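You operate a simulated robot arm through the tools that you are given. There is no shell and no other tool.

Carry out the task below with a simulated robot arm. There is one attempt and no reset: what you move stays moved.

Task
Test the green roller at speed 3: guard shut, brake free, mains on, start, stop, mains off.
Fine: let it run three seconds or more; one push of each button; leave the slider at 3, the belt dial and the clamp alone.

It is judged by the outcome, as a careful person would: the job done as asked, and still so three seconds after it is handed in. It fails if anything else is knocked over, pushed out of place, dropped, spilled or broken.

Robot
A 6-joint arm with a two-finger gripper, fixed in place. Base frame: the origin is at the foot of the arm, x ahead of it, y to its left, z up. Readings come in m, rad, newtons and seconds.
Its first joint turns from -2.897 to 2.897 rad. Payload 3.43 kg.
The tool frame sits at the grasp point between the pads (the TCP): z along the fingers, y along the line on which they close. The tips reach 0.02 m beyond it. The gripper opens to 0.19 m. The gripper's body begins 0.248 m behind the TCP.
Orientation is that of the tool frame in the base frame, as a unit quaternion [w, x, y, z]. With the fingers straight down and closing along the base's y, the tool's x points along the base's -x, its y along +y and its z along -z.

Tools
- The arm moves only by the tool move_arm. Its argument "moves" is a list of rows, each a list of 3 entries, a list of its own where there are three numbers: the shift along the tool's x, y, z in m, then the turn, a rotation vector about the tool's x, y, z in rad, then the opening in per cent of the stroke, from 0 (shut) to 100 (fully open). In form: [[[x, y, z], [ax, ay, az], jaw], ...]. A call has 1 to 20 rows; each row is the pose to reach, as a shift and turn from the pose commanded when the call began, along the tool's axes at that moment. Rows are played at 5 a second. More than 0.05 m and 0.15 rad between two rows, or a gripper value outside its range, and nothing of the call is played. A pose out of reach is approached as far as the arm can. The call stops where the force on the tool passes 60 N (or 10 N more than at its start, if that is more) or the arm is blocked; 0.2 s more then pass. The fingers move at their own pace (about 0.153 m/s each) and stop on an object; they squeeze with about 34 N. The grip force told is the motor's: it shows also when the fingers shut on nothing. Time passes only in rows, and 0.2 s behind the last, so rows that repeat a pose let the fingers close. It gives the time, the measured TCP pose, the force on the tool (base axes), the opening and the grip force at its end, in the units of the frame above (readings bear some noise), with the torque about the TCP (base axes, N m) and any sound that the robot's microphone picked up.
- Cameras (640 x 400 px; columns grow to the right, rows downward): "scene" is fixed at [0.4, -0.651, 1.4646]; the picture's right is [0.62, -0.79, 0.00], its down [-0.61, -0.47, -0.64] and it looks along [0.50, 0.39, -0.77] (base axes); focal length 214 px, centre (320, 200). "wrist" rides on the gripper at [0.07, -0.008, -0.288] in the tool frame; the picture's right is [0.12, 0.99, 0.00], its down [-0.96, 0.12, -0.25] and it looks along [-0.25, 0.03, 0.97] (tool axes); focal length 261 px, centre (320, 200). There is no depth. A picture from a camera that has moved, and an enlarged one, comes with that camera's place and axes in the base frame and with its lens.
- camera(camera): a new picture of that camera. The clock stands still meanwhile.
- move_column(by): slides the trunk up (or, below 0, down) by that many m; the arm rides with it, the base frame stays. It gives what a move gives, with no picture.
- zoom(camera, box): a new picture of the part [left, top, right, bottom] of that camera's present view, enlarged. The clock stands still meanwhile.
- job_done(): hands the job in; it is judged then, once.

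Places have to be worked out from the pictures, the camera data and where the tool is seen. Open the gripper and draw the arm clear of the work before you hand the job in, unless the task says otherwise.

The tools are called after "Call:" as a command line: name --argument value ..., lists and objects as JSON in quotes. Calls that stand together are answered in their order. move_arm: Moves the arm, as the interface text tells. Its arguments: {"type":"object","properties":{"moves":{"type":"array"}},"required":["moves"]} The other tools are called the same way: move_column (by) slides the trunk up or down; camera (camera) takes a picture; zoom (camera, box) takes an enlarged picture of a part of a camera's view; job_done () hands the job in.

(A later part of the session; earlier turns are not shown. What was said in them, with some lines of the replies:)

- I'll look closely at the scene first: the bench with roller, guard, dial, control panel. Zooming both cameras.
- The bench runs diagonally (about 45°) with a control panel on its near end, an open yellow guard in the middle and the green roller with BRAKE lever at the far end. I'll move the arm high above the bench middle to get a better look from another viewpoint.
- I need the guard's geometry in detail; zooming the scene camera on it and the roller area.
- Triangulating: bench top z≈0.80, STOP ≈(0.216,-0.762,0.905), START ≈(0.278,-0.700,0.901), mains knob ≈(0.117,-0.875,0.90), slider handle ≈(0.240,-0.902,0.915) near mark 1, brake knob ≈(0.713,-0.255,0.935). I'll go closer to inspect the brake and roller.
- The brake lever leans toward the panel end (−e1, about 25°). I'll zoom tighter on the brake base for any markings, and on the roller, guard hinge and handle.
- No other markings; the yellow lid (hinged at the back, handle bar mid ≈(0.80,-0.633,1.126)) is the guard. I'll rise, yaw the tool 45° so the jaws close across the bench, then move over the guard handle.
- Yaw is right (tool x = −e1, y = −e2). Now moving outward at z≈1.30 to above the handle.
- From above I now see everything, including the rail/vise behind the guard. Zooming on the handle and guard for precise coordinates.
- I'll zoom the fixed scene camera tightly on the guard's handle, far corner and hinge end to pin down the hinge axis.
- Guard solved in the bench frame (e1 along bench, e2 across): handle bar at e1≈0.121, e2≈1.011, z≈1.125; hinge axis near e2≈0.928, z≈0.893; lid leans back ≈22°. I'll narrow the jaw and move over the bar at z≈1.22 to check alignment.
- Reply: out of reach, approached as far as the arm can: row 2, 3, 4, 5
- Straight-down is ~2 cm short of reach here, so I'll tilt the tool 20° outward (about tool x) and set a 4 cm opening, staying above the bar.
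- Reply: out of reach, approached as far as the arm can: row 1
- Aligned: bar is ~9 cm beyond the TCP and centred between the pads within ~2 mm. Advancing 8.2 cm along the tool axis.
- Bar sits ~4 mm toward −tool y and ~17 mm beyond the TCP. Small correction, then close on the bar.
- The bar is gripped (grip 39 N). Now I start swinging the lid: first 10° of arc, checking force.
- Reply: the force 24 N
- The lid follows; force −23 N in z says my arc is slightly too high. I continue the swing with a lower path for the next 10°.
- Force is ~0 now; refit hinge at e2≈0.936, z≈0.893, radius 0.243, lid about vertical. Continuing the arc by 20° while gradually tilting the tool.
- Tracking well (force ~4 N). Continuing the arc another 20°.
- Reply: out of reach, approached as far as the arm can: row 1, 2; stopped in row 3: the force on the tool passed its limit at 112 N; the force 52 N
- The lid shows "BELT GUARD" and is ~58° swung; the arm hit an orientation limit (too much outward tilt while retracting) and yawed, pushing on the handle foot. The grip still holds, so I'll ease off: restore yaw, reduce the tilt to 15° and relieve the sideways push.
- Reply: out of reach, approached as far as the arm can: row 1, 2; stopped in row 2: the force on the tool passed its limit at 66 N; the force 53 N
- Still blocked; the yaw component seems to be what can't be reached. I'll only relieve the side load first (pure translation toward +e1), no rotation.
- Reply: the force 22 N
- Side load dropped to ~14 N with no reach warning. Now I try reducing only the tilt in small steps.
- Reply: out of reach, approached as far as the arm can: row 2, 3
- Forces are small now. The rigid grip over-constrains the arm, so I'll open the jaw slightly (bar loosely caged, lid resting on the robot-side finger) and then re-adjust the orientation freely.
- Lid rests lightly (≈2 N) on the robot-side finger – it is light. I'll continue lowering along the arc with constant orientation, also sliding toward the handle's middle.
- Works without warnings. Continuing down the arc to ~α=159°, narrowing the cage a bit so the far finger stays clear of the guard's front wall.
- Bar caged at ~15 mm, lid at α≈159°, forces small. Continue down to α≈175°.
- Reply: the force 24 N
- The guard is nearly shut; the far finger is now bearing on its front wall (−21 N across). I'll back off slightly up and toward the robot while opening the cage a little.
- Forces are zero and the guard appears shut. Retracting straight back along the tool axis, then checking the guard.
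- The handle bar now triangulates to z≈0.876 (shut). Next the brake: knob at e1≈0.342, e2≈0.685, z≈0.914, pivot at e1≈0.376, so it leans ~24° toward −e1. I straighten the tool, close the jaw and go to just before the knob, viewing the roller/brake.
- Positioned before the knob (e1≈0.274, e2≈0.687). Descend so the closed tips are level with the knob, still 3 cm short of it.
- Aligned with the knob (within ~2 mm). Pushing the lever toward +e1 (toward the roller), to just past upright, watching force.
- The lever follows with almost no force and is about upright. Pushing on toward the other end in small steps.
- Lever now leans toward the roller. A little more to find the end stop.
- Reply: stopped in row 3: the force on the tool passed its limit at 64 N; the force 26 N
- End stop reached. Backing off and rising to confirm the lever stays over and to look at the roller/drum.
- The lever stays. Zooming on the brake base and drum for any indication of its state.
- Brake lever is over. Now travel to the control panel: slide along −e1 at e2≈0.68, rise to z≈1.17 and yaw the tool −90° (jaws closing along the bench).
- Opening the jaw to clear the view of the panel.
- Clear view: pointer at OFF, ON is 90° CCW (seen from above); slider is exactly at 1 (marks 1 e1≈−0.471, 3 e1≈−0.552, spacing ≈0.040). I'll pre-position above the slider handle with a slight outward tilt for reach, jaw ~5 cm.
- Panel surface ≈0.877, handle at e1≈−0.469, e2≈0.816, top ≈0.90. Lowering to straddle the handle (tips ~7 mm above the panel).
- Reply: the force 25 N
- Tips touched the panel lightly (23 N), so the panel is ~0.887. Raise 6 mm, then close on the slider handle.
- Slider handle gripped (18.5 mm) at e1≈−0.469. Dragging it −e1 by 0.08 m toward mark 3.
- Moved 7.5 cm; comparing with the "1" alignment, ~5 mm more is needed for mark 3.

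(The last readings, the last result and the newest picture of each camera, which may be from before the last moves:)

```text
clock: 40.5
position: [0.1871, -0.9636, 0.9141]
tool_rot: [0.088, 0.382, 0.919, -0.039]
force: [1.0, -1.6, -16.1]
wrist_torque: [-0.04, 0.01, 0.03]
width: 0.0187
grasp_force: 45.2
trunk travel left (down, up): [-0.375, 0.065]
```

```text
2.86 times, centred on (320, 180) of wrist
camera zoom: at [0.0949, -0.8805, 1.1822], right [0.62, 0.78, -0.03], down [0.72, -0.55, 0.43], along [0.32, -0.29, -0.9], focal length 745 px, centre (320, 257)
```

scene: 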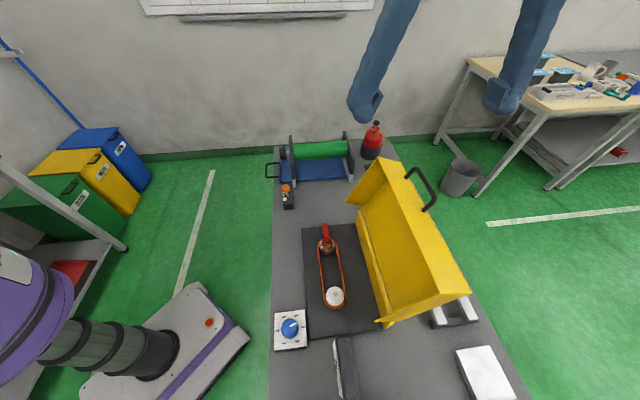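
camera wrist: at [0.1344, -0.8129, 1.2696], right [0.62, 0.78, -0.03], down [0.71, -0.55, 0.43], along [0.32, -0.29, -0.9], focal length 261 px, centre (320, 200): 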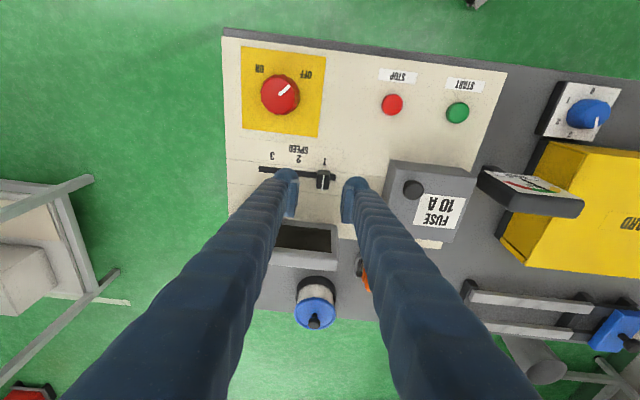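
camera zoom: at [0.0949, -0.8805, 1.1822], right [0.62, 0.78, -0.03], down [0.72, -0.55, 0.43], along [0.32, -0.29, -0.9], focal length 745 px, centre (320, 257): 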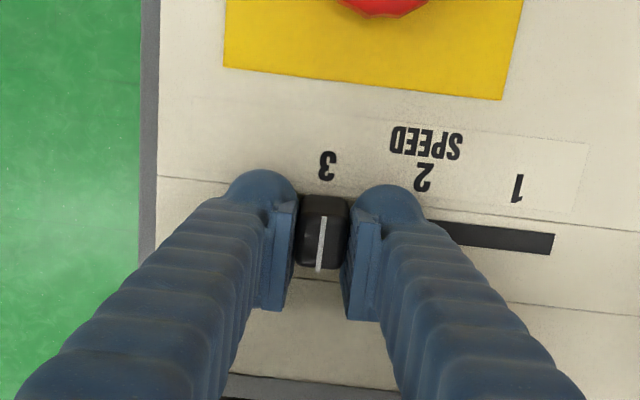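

"3" now sits relative to the handle exactly as "1" did. Open and withdraw upward, then check.

Call:
move_arm --moves '[[[0, 0, 0], [0, 0, 0], 24], [[0, 0, 0], [0, 0, 0], 24], [[0, 0, -0.03], [0, 0, 0], 24], [[0, 0, -0.07], [0, 0, 0], 26], [[0, 0, -0.11], [0, 0, 0], 40]]'

Call:
zoom --camera "wrist" --box '[240, 60, 400, 210]'

Call:
camera --camera "wrist"

```text
clock: 41.7
position: [0.1717, -0.9486, 1.0231]
tool_rot: [0.089, 0.382, 0.919, -0.04]
force: [0.0, -0.1, 0.3]
wrist_torque: [-0.03, 0.0, 0.0]
width: 0.0759
grasp_force: 0.0
trunk travel left (down, up): [-0.375, 0.065]
```

```text
2.67 times, centred on (320, 135) of wrist
camera zoom: at [0.079, -0.8646, 1.2911], right [0.62, 0.78, -0.03], down [0.72, -0.55, 0.43], along [0.32, -0.29, -0.9], focal length 695 px, centre (320, 373)
```

zoom: 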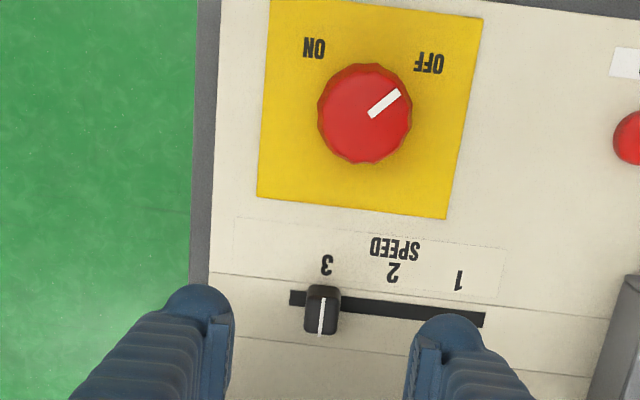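

```text
taken
camera wrist: at [0.079, -0.8646, 1.2911], right [0.62, 0.78, -0.03], down [0.72, -0.55, 0.43], along [0.32, -0.29, -0.9], focal length 261 px, centre (320, 200)
```

wrist: 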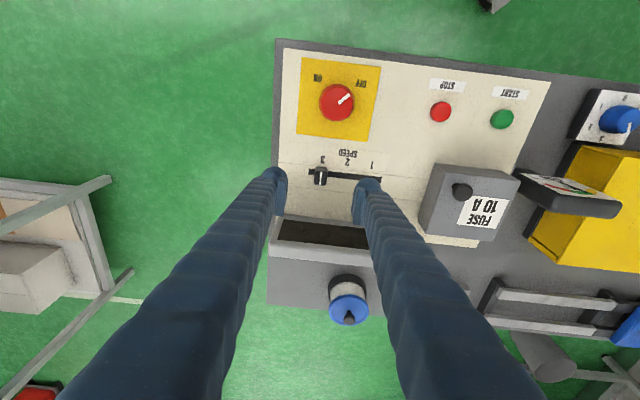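

Slider reads 3. Next the mains knob at e1≈−0.542, e2≈0.701, top z≈0.909, Ø≈0.048. First return the tool to vertical and centre it above the knob.

Call:
move_arm --moves '[[[0.03, 0.0024, -0.006], [0, 0.0667, 0], 45], [[0.06, 0.0048, -0.012], [0, 0.1333, 0], 45], [[0.0895, 0.0073, -0.0178], [0, 0.2, 0], 45], [[0.0895, 0.0073, -0.0178], [0, 0.2, 0], 45]]'

```text
clock: 42.7
position: [0.1147, -0.8768, 1.0238]
tool_rot: [-0.004, 0.384, 0.923, -0.002]
force: [0.1, 0.6, 0.5]
wrist_torque: [-0.01, -0.03, 0.0]
width: 0.0856
grasp_force: 0.1
trunk travel left (down, up): [-0.375, 0.065]
```

Now yaw the tool by −65° (to −110°), giving room to turn +90° afterward.

Call:
move_arm --moves '[[[0, -0.001, 0], [0, 0, 0.1418], 45], [[0, -0.002, 0], [0, 0, 0.2835], 45], [[0, -0.003, 0], [0, 0, 0.4253], 45], [[0, -0.003, 0], [0, 0, 0.567], 45], [[0, -0.003, 0], [0, 0, 0.7088], 45], [[0, -0.003, 0], [0, 0, 0.8505], 45], [[0, -0.003, 0], [0, 0, 0.9923], 45], [[0, -0.003, 0], [0, 0, 1.134], 45]]'

Call:
camera --camera "wrist"

Call:
zoom --camera "wrist" --box '[240, 110, 400, 250]'

```text
clock: 44.5
position: [0.1125, -0.8814, 1.0245]
tool_rot: [-0.001, 0.82, 0.572, -0.003]
force: [0.6, 0.8, -0.8]
wrist_torque: [-0.01, 0.01, 0.0]
width: 0.0855
grasp_force: 0.1
trunk travel left (down, up): [-0.375, 0.065]
```

```text
taken
camera wrist: at [0.1303, -0.8113, 1.3104], right [0.97, -0.23, -0.01], down [-0.22, -0.94, 0.25], along [-0.07, -0.24, -0.97], focal length 261 px, centre (320, 200)
```

wrist: 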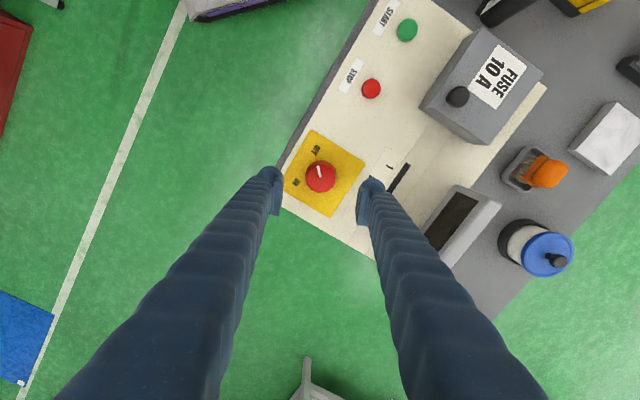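

```text
2.86 times, centred on (320, 180) of wrist
camera zoom: at [0.1303, -0.8113, 1.3104], right [0.97, -0.23, -0.01], down [-0.22, -0.94, 0.25], along [-0.07, -0.24, -0.97], focal length 745 px, centre (320, 257)
```

zoom: 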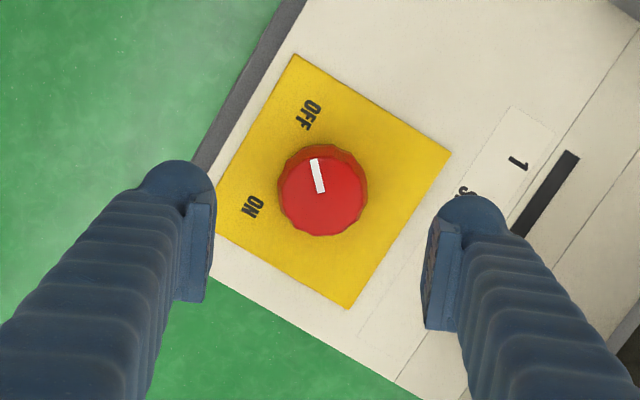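

Knob is centred between the fingers within ~2 mm. Lowering around it to TCP z≈0.915.

Call:
move_arm --moves '[[[0.001, 0.001, 0.04], [0, 0, 0], 45], [[0.001, 0.001, 0.08], [0, 0, 0], 45], [[0.001, 0.001, 0.1], [0, 0, 0], 45], [[0.001, 0.001, 0.1095], [0, 0, 0], 45], [[0.001, 0.001, 0.1095], [0, 0, 0], 45]]'

Call:
zoom --camera "wrist" --box '[240, 110, 400, 250]'

```text
clock: 45.7
position: [0.1109, -0.8798, 0.9145]
tool_rot: [-0.002, 0.82, 0.572, -0.003]
force: [-0.5, 0.6, -0.2]
wrist_torque: [0.0, 0.03, 0.03]
width: 0.0854
grasp_force: 0.0
trunk travel left (down, up): [-0.375, 0.065]
```

```text
2.86 times, centred on (320, 180) of wrist
camera zoom: at [0.1293, -0.8109, 1.2015], right [0.97, -0.23, -0.01], down [-0.22, -0.94, 0.25], along [-0.06, -0.24, -0.97], focal length 745 px, centre (320, 257)
```

zoom: 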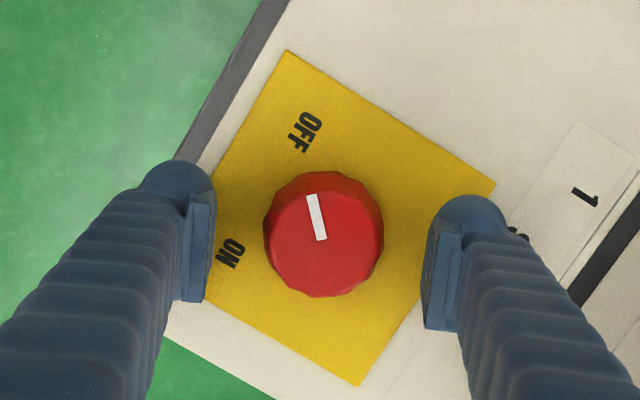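

Closing on the knob.

Call:
move_arm --moves '[[[0, 0, 0], [0, 0, 0], 30], [[0, 0, 0], [0, 0, 0], 18], [[0, 0, 0], [0, 0, 0], 18], [[0, 0, 0], [0, 0, 0], 18]]'

Call:
zoom --camera "wrist" --box '[240, 110, 400, 250]'

```text
clock: 46.7
position: [0.1118, -0.8804, 0.9167]
tool_rot: [-0.002, 0.819, 0.573, -0.004]
force: [8.0, -2.0, 0.9]
wrist_torque: [-0.02, -0.19, -0.04]
width: 0.0454
grasp_force: 44.8
trunk travel left (down, up): [-0.375, 0.065]
```

```text
2.86 times, centred on (320, 180) of wrist
camera zoom: at [0.1303, -0.811, 1.2015], right [0.97, -0.23, -0.01], down [-0.22, -0.94, 0.25], along [-0.06, -0.24, -0.97], focal length 745 px, centre (320, 257)
```

zoom: 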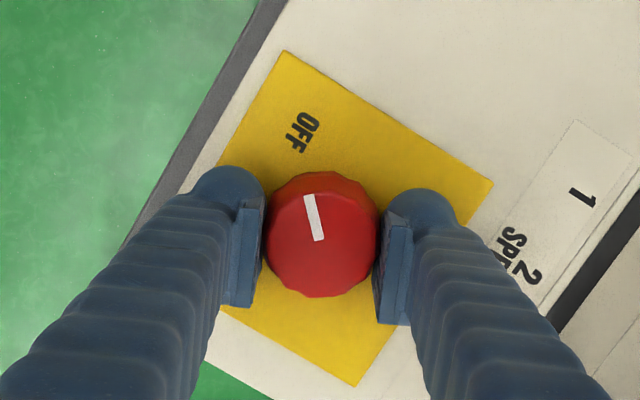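

Gripped at 45 mm. Turning CCW (yaw +) first 0.5 rad to check that the knob follows.

Call:
move_arm --moves '[[[0, 0, 0], [0, 0, -0.1], 18], [[0, 0, 0], [0, 0, -0.2], 18], [[0, 0, 0], [0, 0, -0.3], 18], [[0, 0, 0], [0, 0, -0.4], 18], [[0, 0, 0], [0, 0, -0.5], 18]]'

Call:
zoom --camera "wrist" --box '[240, 110, 400, 250]'

```text
clock: 47.9
position: [0.1144, -0.8811, 0.9149]
tool_rot: [-0.003, 0.653, 0.758, -0.003]
force: [18.4, -5.9, 4.5]
wrist_torque: [-0.17, -0.25, -0.05]
width: 0.0454
grasp_force: 45.4
trunk travel left (down, up): [-0.375, 0.065]
```

```text
2.86 times, centred on (320, 180) of wrist
camera zoom: at [0.0972, -0.8118, 1.2018], right [0.96, 0.27, -0.01], down [0.26, -0.93, 0.25], along [0.06, -0.24, -0.97], focal length 745 px, centre (320, 257)
```

zoom: 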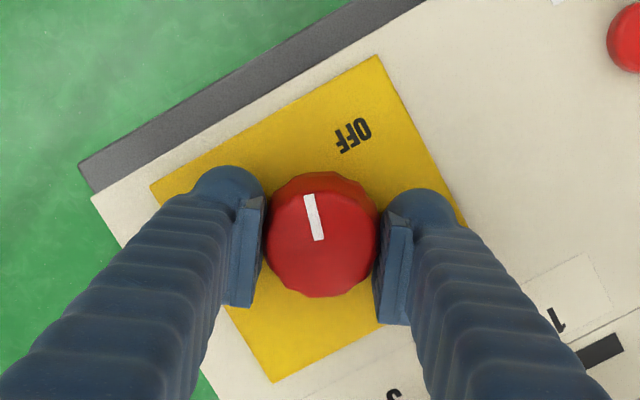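

The knob follows. Continue the remaining 1.07 rad with a 3 mm centring correction.

Call:
move_arm --moves '[[[0, 0.002, 0], [0, 0, -0.107], 18], [[0, 0.003, 0], [0, 0, -0.214], 18], [[0, 0.003, 0], [0, 0, -0.321], 18], [[0, 0.003, 0], [0, 0, -0.428], 18], [[0, 0.003, 0], [0, 0, -0.535], 18], [[0, 0.003, 0], [0, 0, -0.642], 18], [[0, 0.003, 0], [0, 0, -0.749], 18], [[0, 0.003, 0], [0, 0, -0.856], 18], [[0, 0.003, 0], [0, 0, -0.963], 18], [[0, 0.003, 0], [0, 0, -1.07], 18]]'

Call:
zoom --camera "wrist" --box '[240, 110, 400, 250]'

```text
clock: 50.1
position: [0.1178, -0.8775, 0.9148]
tool_rot: [-0.005, 0.175, 0.984, -0.001]
force: [22.6, 10.6, 11.7]
wrist_torque: [0.15, -0.36, -0.37]
width: 0.0452
grasp_force: 45.3
trunk travel left (down, up): [-0.375, 0.065]
```

```text
2.86 times, centred on (320, 180) of wrist
camera zoom: at [0.0502, -0.8619, 1.2024], right [0.23, 0.97, 0.0], down [0.95, -0.22, 0.24], along [0.23, -0.06, -0.97], focal length 745 px, centre (320, 257)
```

zoom: 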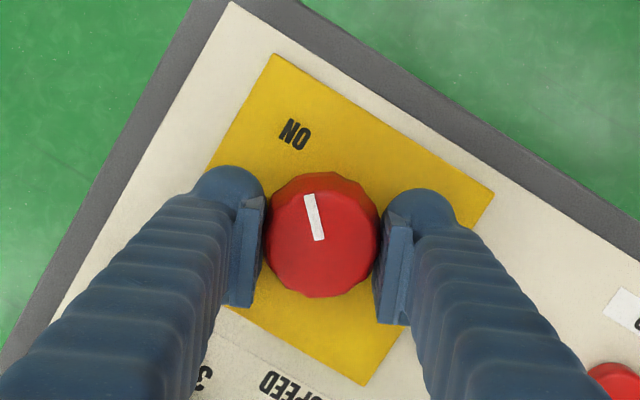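

Pointer now at ON. Open, rise, and inspect the panel/monitor.

Call:
move_arm --moves '[[[0, 0, 0], [0, 0, 0], 45], [[0, 0, 0], [0, 0, 0], 45], [[0, 0, -0.04], [0, 0, 0], 45], [[0, 0, -0.08], [0, 0, 0], 45], [[0, 0, -0.12], [0, 0, 0], 45]]'

Call:
camera --camera "wrist"

Call:
zoom --camera "wrist" --box '[240, 110, 400, 250]'

```text
clock: 51.3
position: [0.1167, -0.8803, 1.0349]
tool_rot: [-0.003, 0.175, 0.985, -0.001]
force: [0.3, 0.7, 0.2]
wrist_torque: [0.0, 0.01, 0.03]
width: 0.0856
grasp_force: 0.1
trunk travel left (down, up): [-0.375, 0.065]
```

```text
taken
camera wrist: at [0.0503, -0.8639, 1.3216], right [0.23, 0.97, 0.0], down [0.94, -0.22, 0.24], along [0.23, -0.06, -0.97], focal length 261 px, centre (320, 200)
```

wrist: 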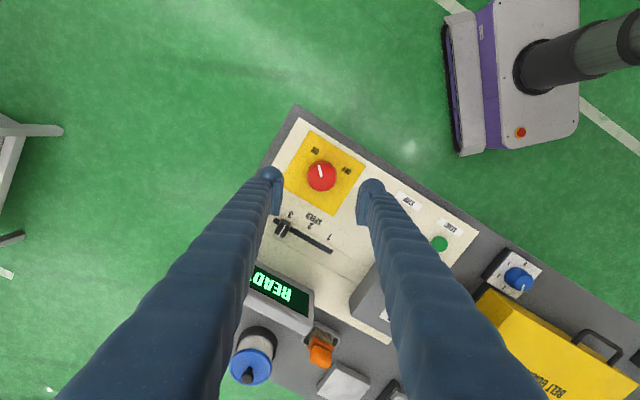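

```text
2.86 times, centred on (320, 180) of wrist
camera zoom: at [0.0503, -0.8639, 1.3216], right [0.23, 0.97, 0.0], down [0.94, -0.22, 0.24], along [0.23, -0.06, -0.97], focal length 745 px, centre (320, 257)
```

zoom: 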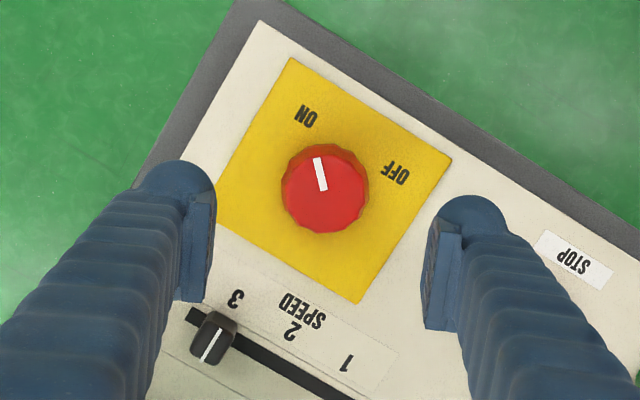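

The display came alive with "READY". Zooming to read it fully.

Call:
zoom --camera "wrist" --box '[235, 255, 325, 345]'

```text
4.44 times, centred on (280, 300) of wrist
camera zoom: at [0.0503, -0.8639, 1.3216], right [0.23, 0.97, 0.0], down [0.94, -0.22, 0.24], along [0.23, -0.06, -0.97], focal length 1158 px, centre (498, -244)
```

zoom: 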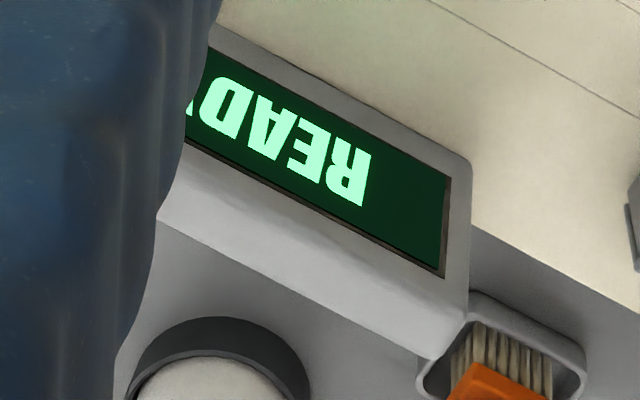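

READY – interlocks are satisfied. Now move above the START button (e1≈−0.300, e2≈0.694), yaw back to −45°, jaw open to see it.

Call:
move_arm --moves '[[[-0.0151, 0.0371, 0], [0, 0, 0.0727], 45], [[-0.0303, 0.0742, 0], [0, 0, 0.1453], 45], [[-0.0454, 0.1113, 0], [0, 0, 0.218], 45], [[-0.0605, 0.1484, 0], [0, 0, 0.2907], 45], [[-0.0757, 0.1855, 0], [0, 0, 0.3633], 45], [[-0.0908, 0.2226, 0], [0, 0, 0.436], 45], [[-0.0908, 0.2226, 0], [0, 0, 0.436], 45]]'

Call:
camera --camera "wrist"

Call:
zoom --camera "wrist" --box '[240, 110, 400, 250]'

```text
clock: 52.9
position: [0.2802, -0.7016, 1.035]
tool_rot: [-0.004, 0.385, 0.923, -0.002]
force: [-0.5, 0.5, 0.5]
wrist_torque: [-0.02, -0.01, -0.03]
width: 0.0854
grasp_force: 0.0
trunk travel left (down, up): [-0.375, 0.065]
```

```text
taken
camera wrist: at [0.2262, -0.6575, 1.3212], right [0.62, 0.78, -0.01], down [0.76, -0.6, 0.24], along [0.19, -0.15, -0.97], focal length 261 px, centre (320, 200)
```

wrist: 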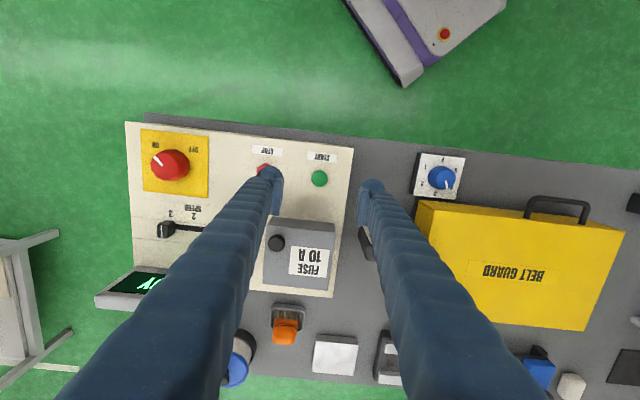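

```text
2.86 times, centred on (320, 180) of wrist
camera zoom: at [0.2262, -0.6575, 1.3212], right [0.62, 0.78, -0.01], down [0.76, -0.6, 0.24], along [0.19, -0.15, -0.97], focal length 745 px, centre (320, 257)
```

zoom: 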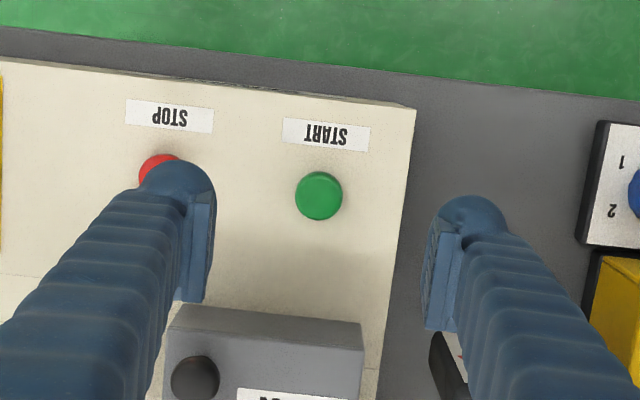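

START is centred under the tool (2 mm). Close the jaw and descend to just above the button.

Call:
move_arm --moves '[[[0, 0, 0], [0, 0, 0], 0], [[0, 0, 0], [0, 0, 0], 0], [[-0.001, 0, 0.03], [0, 0, 0], 0], [[-0.002, 0, 0.06], [0, 0, 0], 0], [[-0.002, 0, 0.085], [0, 0, 0], 0], [[-0.002, 0, 0.1], [0, 0, 0], 0]]'

Call:
zoom --camera "wrist" --box '[240, 110, 400, 250]'

```text
clock: 54.3
position: [0.277, -0.7032, 0.9336]
tool_rot: [-0.004, 0.384, 0.923, -0.003]
force: [0.2, -0.2, 0.2]
wrist_torque: [0.01, -0.02, 0.0]
width: 0.0
grasp_force: 34.3
trunk travel left (down, up): [-0.375, 0.065]
```

```text
2.86 times, centred on (320, 180) of wrist
camera zoom: at [0.2243, -0.6598, 1.2199], right [0.62, 0.78, -0.01], down [0.76, -0.6, 0.24], along [0.19, -0.15, -0.97], focal length 745 px, centre (320, 257)
```

zoom: 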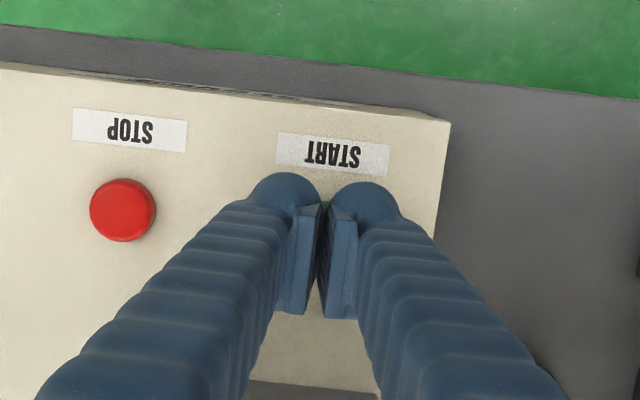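

Pressing START gradually, watching force and sound.

Call:
move_arm --moves '[[[0, 0, 0.005], [0, 0, 0], 0], [[0, 0, 0.009], [0, 0, 0], 0], [[0, 0, 0.012], [0, 0, 0], 0], [[0, 0, 0.015], [0, 0, 0], 0]]'

Call:
zoom --camera "scene" --box '[270, 130, 390, 230]'

```text
clock: 55.3
position: [0.2787, -0.705, 0.9188]
tool_rot: [-0.004, 0.384, 0.923, -0.003]
force: [-0.6, 0.3, 1.3]
wrist_torque: [0.03, -0.02, 0.0]
width: 0.0
grasp_force: 34.2
trunk travel left (down, up): [-0.375, 0.065]
```

```text
4.00 times, centred on (330, 180) of scene
camera zoom: at [0.4, -0.651, 1.4646], right [0.62, -0.79, 0.0], down [-0.61, -0.47, -0.64], along [0.5, 0.39, -0.77], focal length 858 px, centre (280, 280)
```

zoom: 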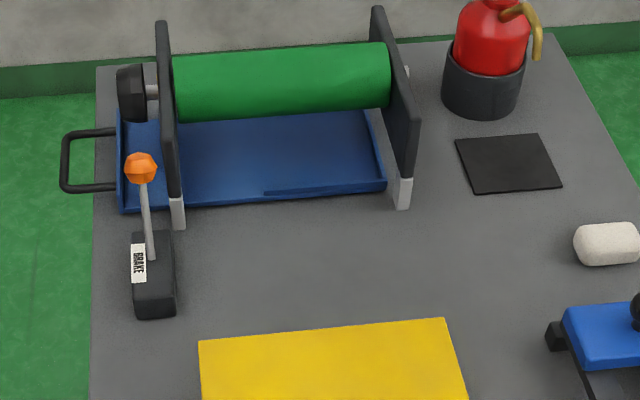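

No contact yet to speak of (1.3 N). Continue down in 2–3 mm steps.

Call:
move_arm --moves '[[[0, 0, 0.003], [0, 0, 0], 0], [[0, 0, 0.006], [0, 0, 0], 0], [[0, 0, 0.008], [0, 0, 0], 0]]'

Call:
zoom --camera "scene" --box '[270, 130, 390, 230]'

```text
clock: 56.1
position: [0.2777, -0.7039, 0.911]
tool_rot: [-0.002, 0.385, 0.923, -0.002]
force: [0.3, 4.4, 20.2]
wrist_torque: [0.16, -0.14, 0.04]
width: 0.006
grasp_force: 34.4
trunk travel left (down, up): [-0.375, 0.065]
heard: click
```

```text
4.00 times, centred on (330, 180) of scene
camera zoom: at [0.4, -0.651, 1.4646], right [0.62, -0.79, 0.0], down [-0.61, -0.47, -0.64], along [0.5, 0.39, -0.77], focal length 858 px, centre (280, 280)
```

zoom: 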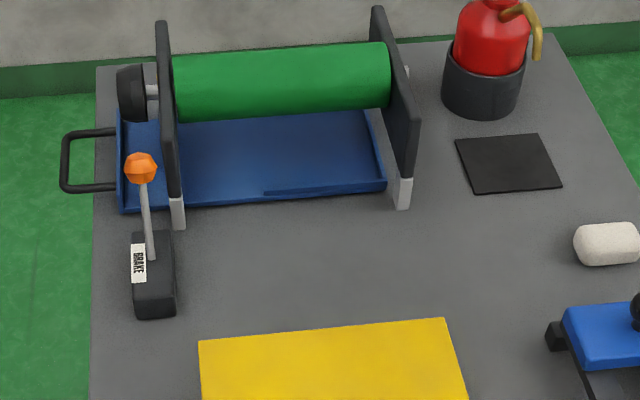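

Click heard – START pressed once. Withdraw straight up and check the display and the roller.

Call:
move_arm --moves '[[[0, 0, -0.02], [0, 0, 0], 0], [[0, 0, -0.05], [0, 0, 0], 0], [[0, 0, -0.08], [0, 0, 0], 0], [[0, 0, -0.12], [0, 0, 0], 45]]'

Call:
camera --camera "wrist"

Call:
zoom --camera "scene" --box '[270, 130, 390, 230]'

```text
clock: 57.1
position: [0.2807, -0.7052, 1.0295]
tool_rot: [-0.004, 0.384, 0.923, -0.002]
force: [0.2, 0.2, 0.3]
wrist_torque: [-0.06, -0.01, -0.02]
width: 0.0857
grasp_force: 0.0
trunk travel left (down, up): [-0.375, 0.065]
```

```text
taken
camera wrist: at [0.2266, -0.6599, 1.3169], right [0.62, 0.78, -0.01], down [0.76, -0.6, 0.24], along [0.19, -0.15, -0.97], focal length 261 px, centre (320, 200)
```

wrist: 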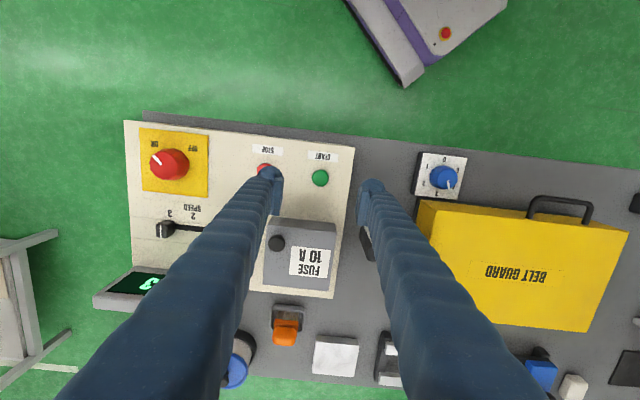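

```text
4.00 times, centred on (330, 180) of scene
camera zoom: at [0.4, -0.651, 1.4646], right [0.62, -0.79, 0.0], down [-0.61, -0.47, -0.64], along [0.5, 0.39, -0.77], focal length 858 px, centre (280, 280)
```

zoom: 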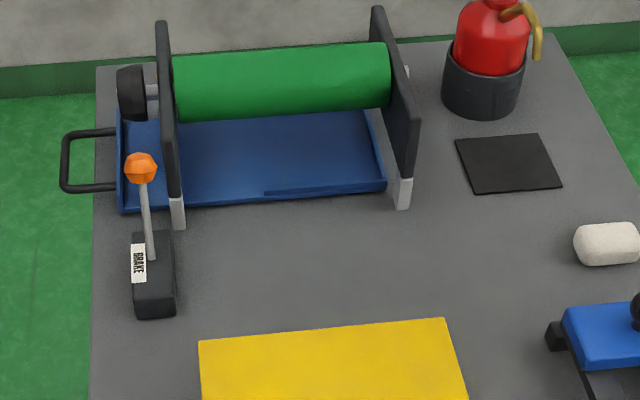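

Call:
zoom --camera "wrist" --box '[90, 250, 190, 320]'

Call:
zoom --camera "scene" --box '[280, 130, 350, 170]'

```text
5.71 times, centred on (140, 285) of wrist
camera zoom: at [0.2266, -0.6599, 1.3169], right [0.62, 0.78, -0.01], down [0.76, -0.6, 0.24], along [0.19, -0.15, -0.97], focal length 1489 px, centre (1349, -286)
```

zoom: 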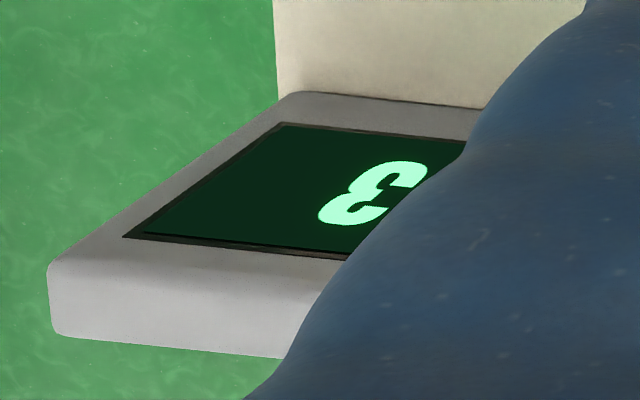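

```text
9.14 times, centred on (315, 150) of scene
camera zoom: at [0.4, -0.651, 1.4646], right [0.62, -0.79, 0.0], down [-0.61, -0.47, -0.64], along [0.5, 0.39, -0.77], focal length 1961 px, centre (366, 657)
```

zoom: 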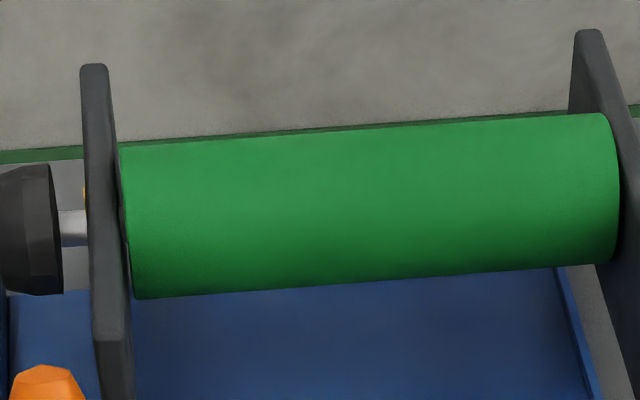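

Display shows the run at "3". Move over STOP (≈0.089 m toward −e1) with the jaw open to verify alignment and read the display; the run time accumulates meanwhile.

Call:
move_arm --moves '[[[0.001, -0.03, 0], [0, 0, 0], 45], [[0.002, -0.06, 0], [0, 0, 0], 45], [[0.003, -0.09, 0], [0, 0, 0], 45], [[0.003, -0.09, 0], [0, 0, 0], 45], [[0.003, -0.09, 0], [0, 0, 0], 45]]'

Call:
camera --camera "wrist"

Call:
zoom --camera "wrist" --box '[240, 110, 400, 250]'

Call:
zoom --camera "scene" --box '[280, 130, 350, 170]'

```text
clock: 58.3
position: [0.2123, -0.7687, 1.0296]
tool_rot: [-0.004, 0.384, 0.923, -0.002]
force: [-0.3, 0.2, -0.5]
wrist_torque: [-0.03, -0.04, -0.01]
width: 0.0856
grasp_force: 0.0
trunk travel left (down, up): [-0.375, 0.065]
```

```text
taken
camera wrist: at [0.1584, -0.7226, 1.3174], right [0.62, 0.78, -0.01], down [0.76, -0.6, 0.24], along [0.19, -0.15, -0.97], focal length 261 px, centre (320, 200)
```

wrist: 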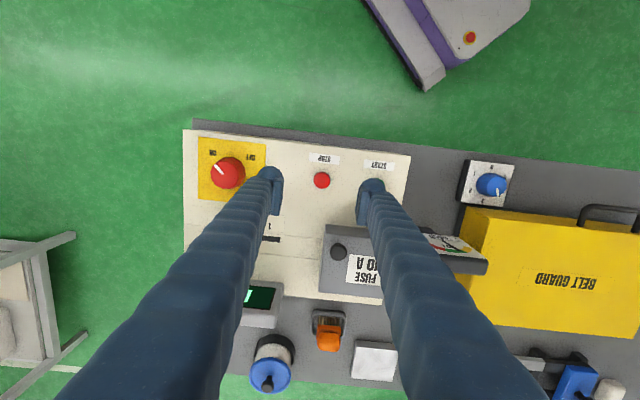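

```text
2.86 times, centred on (320, 180) of wrist
camera zoom: at [0.1584, -0.7226, 1.3174], right [0.62, 0.78, -0.01], down [0.76, -0.6, 0.24], along [0.19, -0.15, -0.97], focal length 745 px, centre (320, 257)
```

zoom: 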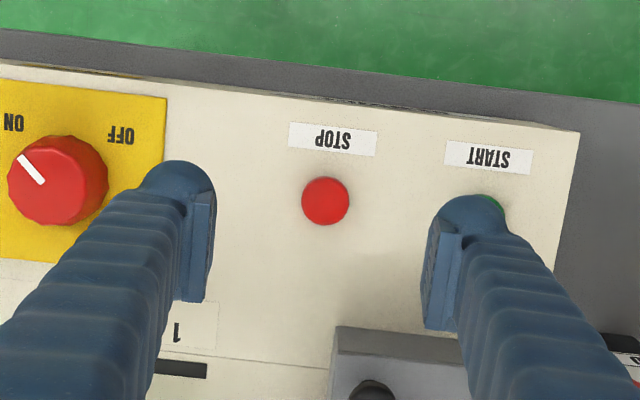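

```text
9.14 times, centred on (315, 150) of scene
camera zoom: at [0.4, -0.651, 1.4646], right [0.62, -0.79, 0.0], down [-0.61, -0.47, -0.64], along [0.5, 0.39, -0.77], focal length 1961 px, centre (366, 657)
```

zoom: 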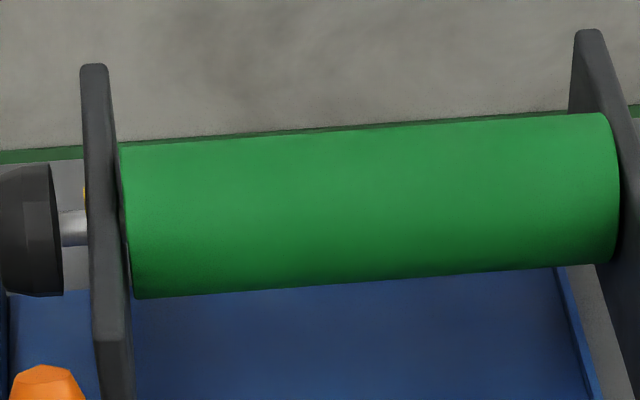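

STOP is 4–5 mm off the tool axis; I correct that, close the jaw and descend to just above it, keeping the machine running several seconds.

Call:
move_arm --moves '[[[-0.0033, 0.0039, 0], [0, 0, 0], 0], [[-0.0033, 0.0039, 0], [0, 0, 0], 0], [[-0.0033, 0.0039, 0.03], [0, 0, 0], 0], [[-0.0033, 0.0039, 0.06], [0, 0, 0], 0], [[-0.0033, 0.0039, 0.085], [0, 0, 0], 0], [[-0.0033, 0.0039, 0.0965], [0, 0, 0], 0], [[-0.0033, 0.0039, 0.0965], [0, 0, 0], 0], [[-0.0033, 0.0039, 0.0965], [0, 0, 0], 0]]'

Call:
camera --camera "wrist"

Call:
zoom --camera "scene" --box '[280, 130, 350, 170]'

```text
clock: 60.1
position: [0.2197, -0.7648, 0.9327]
tool_rot: [-0.005, 0.384, 0.923, -0.002]
force: [-0.9, 0.4, 0.2]
wrist_torque: [0.02, 0.04, 0.02]
width: 0.0
grasp_force: 34.0
trunk travel left (down, up): [-0.375, 0.065]
```

```text
taken
camera wrist: at [0.1659, -0.7204, 1.2208], right [0.62, 0.78, -0.01], down [0.76, -0.6, 0.24], along [0.19, -0.15, -0.97], focal length 261 px, centre (320, 200)
```

wrist: 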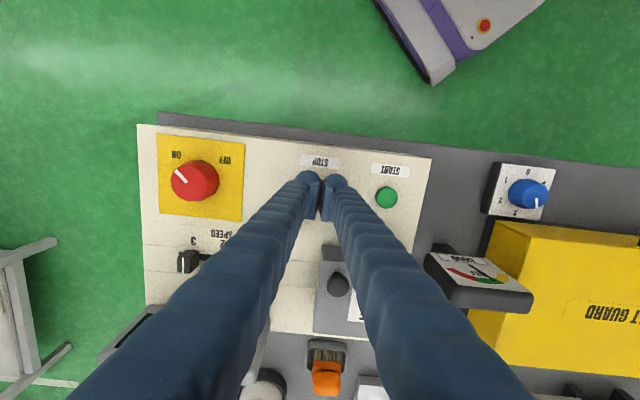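

```text
9.14 times, centred on (315, 150) of scene
camera zoom: at [0.4, -0.651, 1.4646], right [0.62, -0.79, 0.0], down [-0.61, -0.47, -0.64], along [0.5, 0.39, -0.77], focal length 1961 px, centre (366, 657)
```

zoom: 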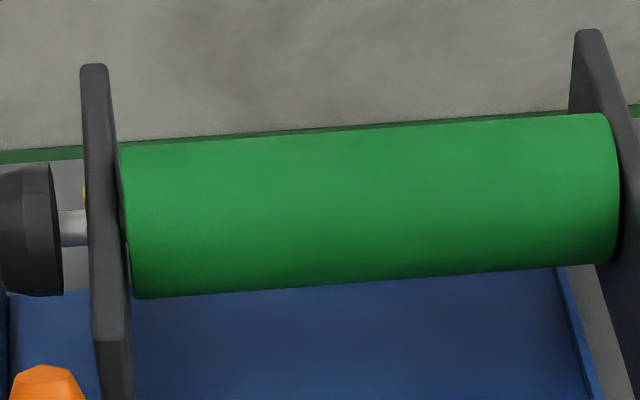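

The drum facets change from frame to frame – it is turning, now >4 s. Pressing STOP gradually.

Call:
move_arm --moves '[[[0, 0, 0.006], [0, 0, 0], 0], [[0, 0, 0.011], [0, 0, 0], 0], [[0, 0, 0.015], [0, 0, 0], 0], [[0, 0, 0.018], [0, 0, 0], 0], [[0, 0, 0.0205], [0, 0, 0], 0]]'

```text
clock: 61.3
position: [0.2188, -0.7649, 0.9146]
tool_rot: [-0.004, 0.385, 0.923, -0.002]
force: [1.1, 0.8, 5.2]
wrist_torque: [-0.06, 0.03, 0.04]
width: 0.006
grasp_force: 33.9
trunk travel left (down, up): [-0.375, 0.065]
heard: click
```

Click heard – STOP pressed once. Withdraw upward and check display and roller.

Call:
move_arm --moves '[[[0, 0, -0.02], [0, 0, 0], 0], [[0, 0, -0.05], [0, 0, 0], 0], [[0, 0, -0.08], [0, 0, 0], 0], [[0, 0, -0.12], [0, 0, 0], 45], [[0, 0, -0.14], [0, 0, 0], 100], [[0, 0, -0.14], [0, 0, 0], 100], [[0, 0, -0.14], [0, 0, 0], 100]]'

Call:
camera --camera "wrist"

Call:
zoom --camera "scene" --box '[280, 130, 350, 170]'

```text
clock: 62.9
position: [0.219, -0.7642, 1.0552]
tool_rot: [-0.004, 0.385, 0.923, -0.002]
force: [-0.6, -1.3, -0.3]
wrist_torque: [-0.01, -0.05, 0.0]
width: 0.19
grasp_force: 0.0
trunk travel left (down, up): [-0.375, 0.065]
```

```text
taken
camera wrist: at [0.165, -0.719, 1.3413], right [0.62, 0.78, -0.01], down [0.76, -0.6, 0.24], along [0.19, -0.15, -0.97], focal length 261 px, centre (320, 200)
```

wrist: 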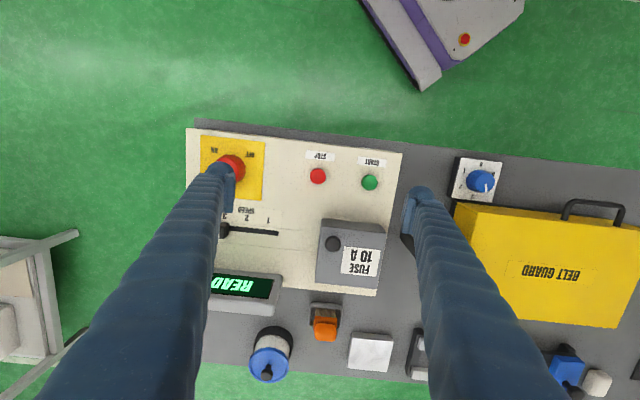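

```text
9.14 times, centred on (315, 150) of scene
camera zoom: at [0.4, -0.651, 1.4646], right [0.62, -0.79, 0.0], down [-0.61, -0.47, -0.64], along [0.5, 0.39, -0.77], focal length 1961 px, centre (366, 657)
```

zoom: 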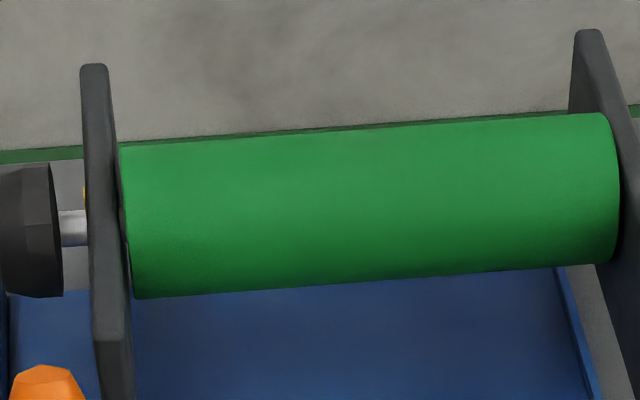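

Display is back to READY and the roller has stopped. Now to the mains knob again (centre ≈(0.115,−0.878)), yaw −20°, jaw at 45 %.

Call:
move_arm --moves '[[[-0.0016, -0.0308, 0.004], [0, 0, -0.0872], 60], [[-0.0032, -0.0615, 0.008], [0, 0, -0.1744], 45], [[-0.0047, -0.0923, 0.012], [0, 0, -0.2616], 45], [[-0.0063, -0.123, 0.016], [0, 0, -0.3488], 45], [[-0.0079, -0.1538, 0.02], [0, 0, -0.436], 45], [[-0.0079, -0.1538, 0.02], [0, 0, -0.436], 45]]'

Call:
zoom --camera "wrist" --box '[240, 110, 400, 250]'

```text
clock: 64.3
position: [0.1145, -0.8798, 1.0355]
tool_rot: [-0.004, 0.174, 0.985, -0.002]
force: [-0.3, -0.1, 0.5]
wrist_torque: [-0.01, 0.02, 0.02]
width: 0.0858
grasp_force: 0.0
trunk travel left (down, up): [-0.375, 0.065]
```

```text
2.86 times, centred on (320, 180) of wrist
camera zoom: at [0.0471, -0.8628, 1.322], right [0.23, 0.97, 0.0], down [0.94, -0.22, 0.24], along [0.23, -0.06, -0.97], focal length 745 px, centre (320, 257)
```

zoom: 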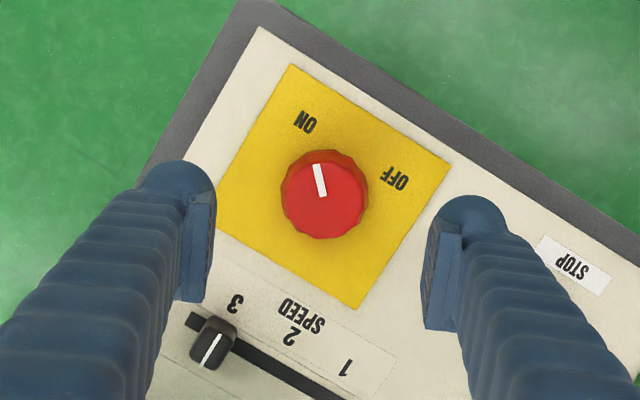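

Centred. Descend and grip the knob.

Call:
move_arm --moves '[[[0, 0.001, 0.04], [0, 0, 0], 45], [[0, 0.002, 0.08], [0, 0, 0], 45], [[0, 0.002, 0.11], [0, 0, 0], 45], [[0, 0.002, 0.1205], [0, 0, 0], 45], [[0, 0.002, 0.1205], [0, 0, 0], 30], [[0, 0.002, 0.1205], [0, 0, 0], 18], [[0, 0.002, 0.1205], [0, 0, 0], 18], [[0, 0.002, 0.1205], [0, 0, 0], 18]]'

Call:
zoom --camera "wrist" --box '[240, 110, 400, 250]'

```text
clock: 66.1
position: [0.1153, -0.876, 0.9122]
tool_rot: [-0.004, 0.176, 0.984, -0.002]
force: [1.6, 0.6, -2.1]
wrist_torque: [0.02, -0.09, -0.05]
width: 0.0456
grasp_force: 44.8
trunk travel left (down, up): [-0.375, 0.065]
```

```text
2.86 times, centred on (320, 180) of wrist
camera zoom: at [0.048, -0.8607, 1.2001], right [0.23, 0.97, 0.0], down [0.94, -0.22, 0.24], along [0.23, -0.06, -0.97], focal length 745 px, centre (320, 257)
```

zoom: 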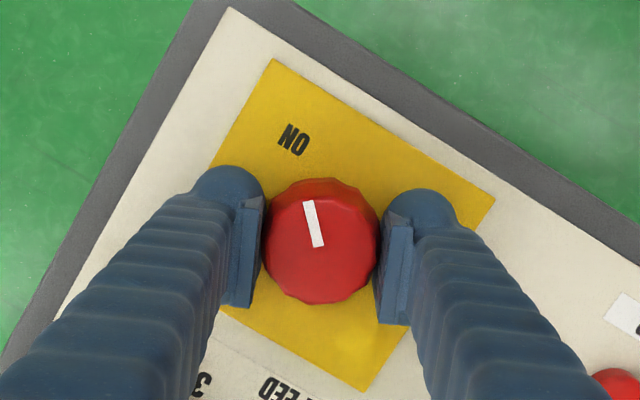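

Gripped with low side force. Turn clockwise (yaw −) by 90° back to OFF.

Call:
move_arm --moves '[[[0, 0, 0], [0, 0, 0.105], 18], [[0, 0, 0], [0, 0, 0.21], 18], [[0, 0, 0], [0, 0, 0.315], 18], [[0, 0, 0], [0, 0, 0.42], 18], [[0, 0, 0], [0, 0, 0.525], 18], [[0, 0, 0], [0, 0, 0.63], 18], [[0, 0, 0], [0, 0, 0.735], 18], [[0, 0, 0], [0, 0, 0.84], 18], [[0, 0, 0], [0, 0, 0.945], 18], [[0, 0, 0], [0, 0, 1.05], 18], [[0, 0, 0], [0, 0, 1.155], 18], [[0, 0, 0], [0, 0, 1.26], 18], [[0, 0, 0], [0, 0, 1.365], 18], [[0, 0, 0], [0, 0, 1.47], 18], [[0, 0, 0], [0, 0, 1.5708], 18]]'

Call:
zoom --camera "wrist" --box '[240, 110, 400, 250]'

```text
clock: 69.3
position: [0.1136, -0.8779, 0.9135]
tool_rot: [-0.002, 0.821, 0.571, -0.004]
force: [-18.9, -14.1, -11.4]
wrist_torque: [-0.21, 0.25, 0.04]
width: 0.0457
grasp_force: 45.3
trunk travel left (down, up): [-0.375, 0.065]
```

```text
2.86 times, centred on (320, 180) of wrist
camera zoom: at [0.1313, -0.8091, 1.1997], right [0.97, -0.23, -0.01], down [-0.22, -0.94, 0.25], along [-0.06, -0.24, -0.97], focal length 745 px, centre (320, 257)
```

zoom: 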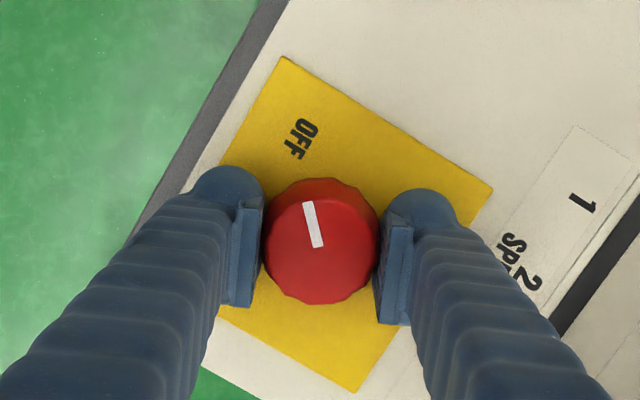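

Pointer is back at OFF. Open, rise well clear, and check the whole panel.

Call:
move_arm --moves '[[[0, 0, 0], [0, 0, 0], 45], [[0, 0, 0], [0, 0, 0], 45], [[0, 0, -0.04], [0, 0, 0], 45], [[0, 0, -0.08], [0, 0, 0], 45], [[0, 0, -0.12], [0, 0, 0], 60], [[0, 0, -0.16], [0, 0, 0], 100], [[0, 0, -0.2], [0, 0, 0], 100], [[0, 0, -0.24], [0, 0, 0], 100], [[0, 0, -0.27], [0, 0, 0], 100]]'

Call:
camera --camera "wrist"

Call:
camera --camera "scene"

Call:
zoom --camera "wrist" --box '[260, 100, 440, 260]'

```text
clock: 71.3
position: [0.1161, -0.877, 1.1818]
tool_rot: [-0.002, 0.82, 0.573, -0.004]
force: [0.2, -0.2, -0.7]
wrist_torque: [-0.02, -0.01, 0.0]
width: 0.1899
grasp_force: 0.0
trunk travel left (down, up): [-0.375, 0.065]
```

```text
taken
camera wrist: at [0.134, -0.8075, 1.4691], right [0.97, -0.23, -0.01], down [-0.22, -0.94, 0.25], along [-0.06, -0.24, -0.97], focal length 261 px, centre (320, 200)
```

wrist: 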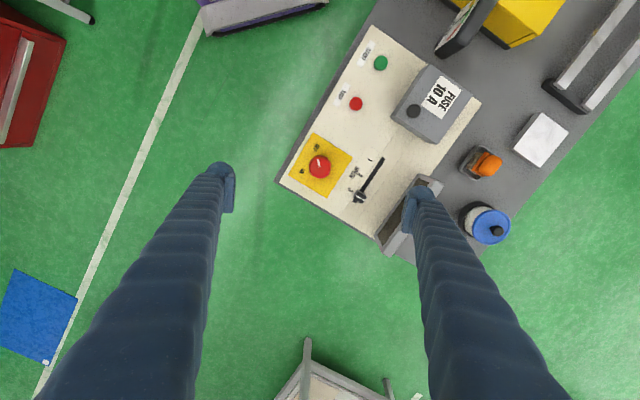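

```text
taken
```

scene: 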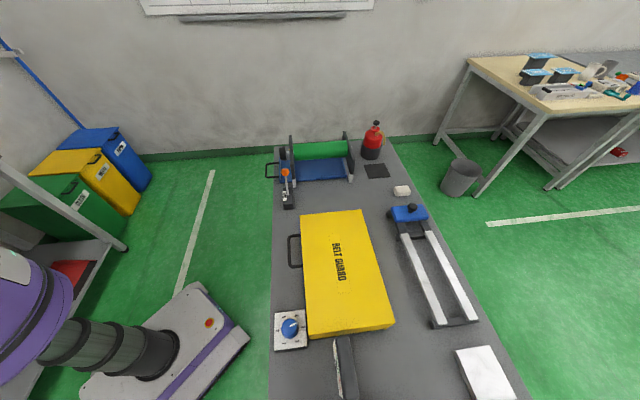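

```text
2.50 times, centred on (350, 180) of wrist
camera zoom: at [0.134, -0.8075, 1.4691], right [0.97, -0.23, -0.01], down [-0.22, -0.94, 0.25], along [-0.06, -0.24, -0.97], focal length 652 px, centre (245, 250)
```

zoom: 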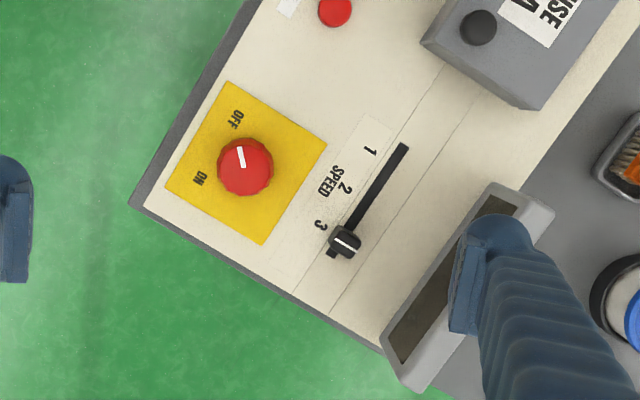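

Display is dark (mains OFF), slider at 3, guard shut, brake lever over, everything else in place. Drawing the arm clear, up and back from the bench.

Call:
move_arm --moves '[[[0.0, 0, -0.045], [0, 0, 0], 100], [[0.0, 0, -0.09], [0, 0, 0], 100], [[0.04, -0.008, -0.11], [0, 0, 0], 100], [[0.08, -0.016, -0.13], [0, 0, 0], 100], [[0.12, -0.024, -0.15], [0, 0, 0], 100], [[0.16, -0.032, -0.17], [0, 0, 0], 100], [[0.2, -0.04, -0.17], [0, 0, 0], 100], [[0.24, -0.048, -0.17], [0, 0, 0], 100], [[0.28, -0.056, -0.17], [0, 0, 0], 100], [[0.3175, -0.0636, -0.17], [0, 0, 0], 100]]'

Call:
zoom --camera "scene" --box '[260, 120, 500, 340]'

Call:
camera --camera "wrist"

```text
clock: 73.5
position: [0.1682, -0.5547, 1.3553]
tool_rot: [0.0, 0.82, 0.572, -0.004]
force: [0.4, 1.0, -0.3]
wrist_torque: [-0.14, 0.01, -0.03]
width: 0.1902
grasp_force: 0.1
trunk travel left (down, up): [-0.375, 0.065]
```

```text
1.82 times, centred on (380, 230) of scene
camera zoom: at [0.4, -0.651, 1.4646], right [0.62, -0.79, 0.0], down [-0.61, -0.47, -0.64], along [0.5, 0.39, -0.77], focal length 390 px, centre (211, 146)
```

zoom: 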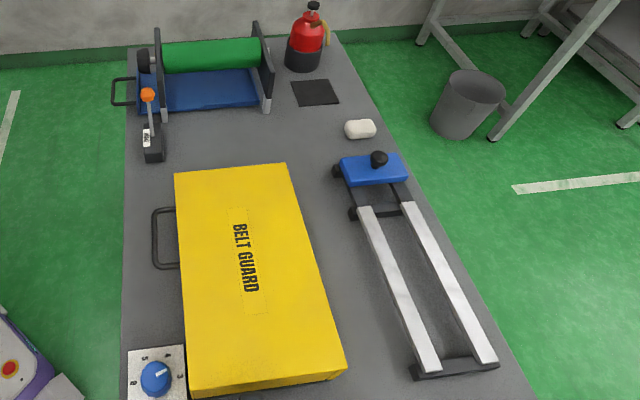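

```text
taken
camera wrist: at [0.187, -0.4838, 1.6417], right [0.97, -0.23, -0.01], down [-0.22, -0.94, 0.25], along [-0.06, -0.24, -0.97], focal length 261 px, centre (320, 200)
```

wrist: 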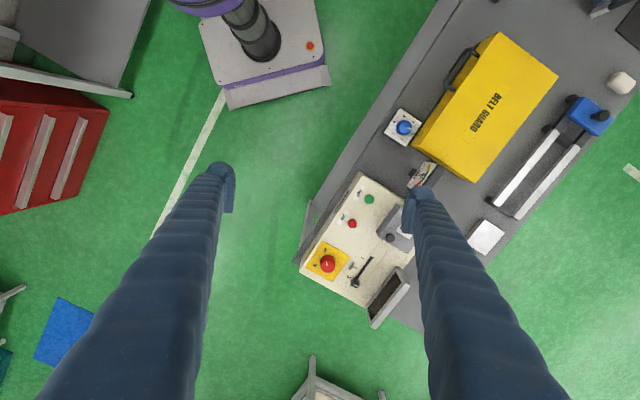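

The arm is clear and the jaw is open. The guard is shut, brake lever over, slider at 3, mains OFF with the display dark, and the belt dial and clamp were not touched. Handing in.

Call:
job_done

```text
The job is handed in.
```

I ran the green roller test at speed 3 in the order you gave and handed the job in. The result of the judging hasn't come back to me.

| Step | Outcome |
|---|---|
| Guard | Swung shut; the handle now sits level with the closed position. |
| Brake | Lever pushed to the opposite end stop, and it stayed there. The lever has no on/free markings, so I took the machine's READY display and the roller turning as confirmation. |
| Speed | Slider moved from 1 to 3 and left there. |
| Mains on | Knob turned to ON; the display read READY. |
| Start | One push, click heard; the display showed 3 and the roller's drum turned. |
| Run time | About five seconds between the two clicks. |
| Stop | One push, click heard; the display went back to READY. |
| Mains off | Knob turned back to OFF; the display went dark. |

While closing the guard, the arm hit a reach limit partway and pressed on the handle at up to 112 N before it stopped. I eased off and lowered the guard the rest of the way. In the pictures the handle and guard look undamaged.

I did not touch the belt dial or either thing that could be the clamp (the red lever on the pulley and the blue slide on the rails). The arm is clear of the bench with the gripper open.
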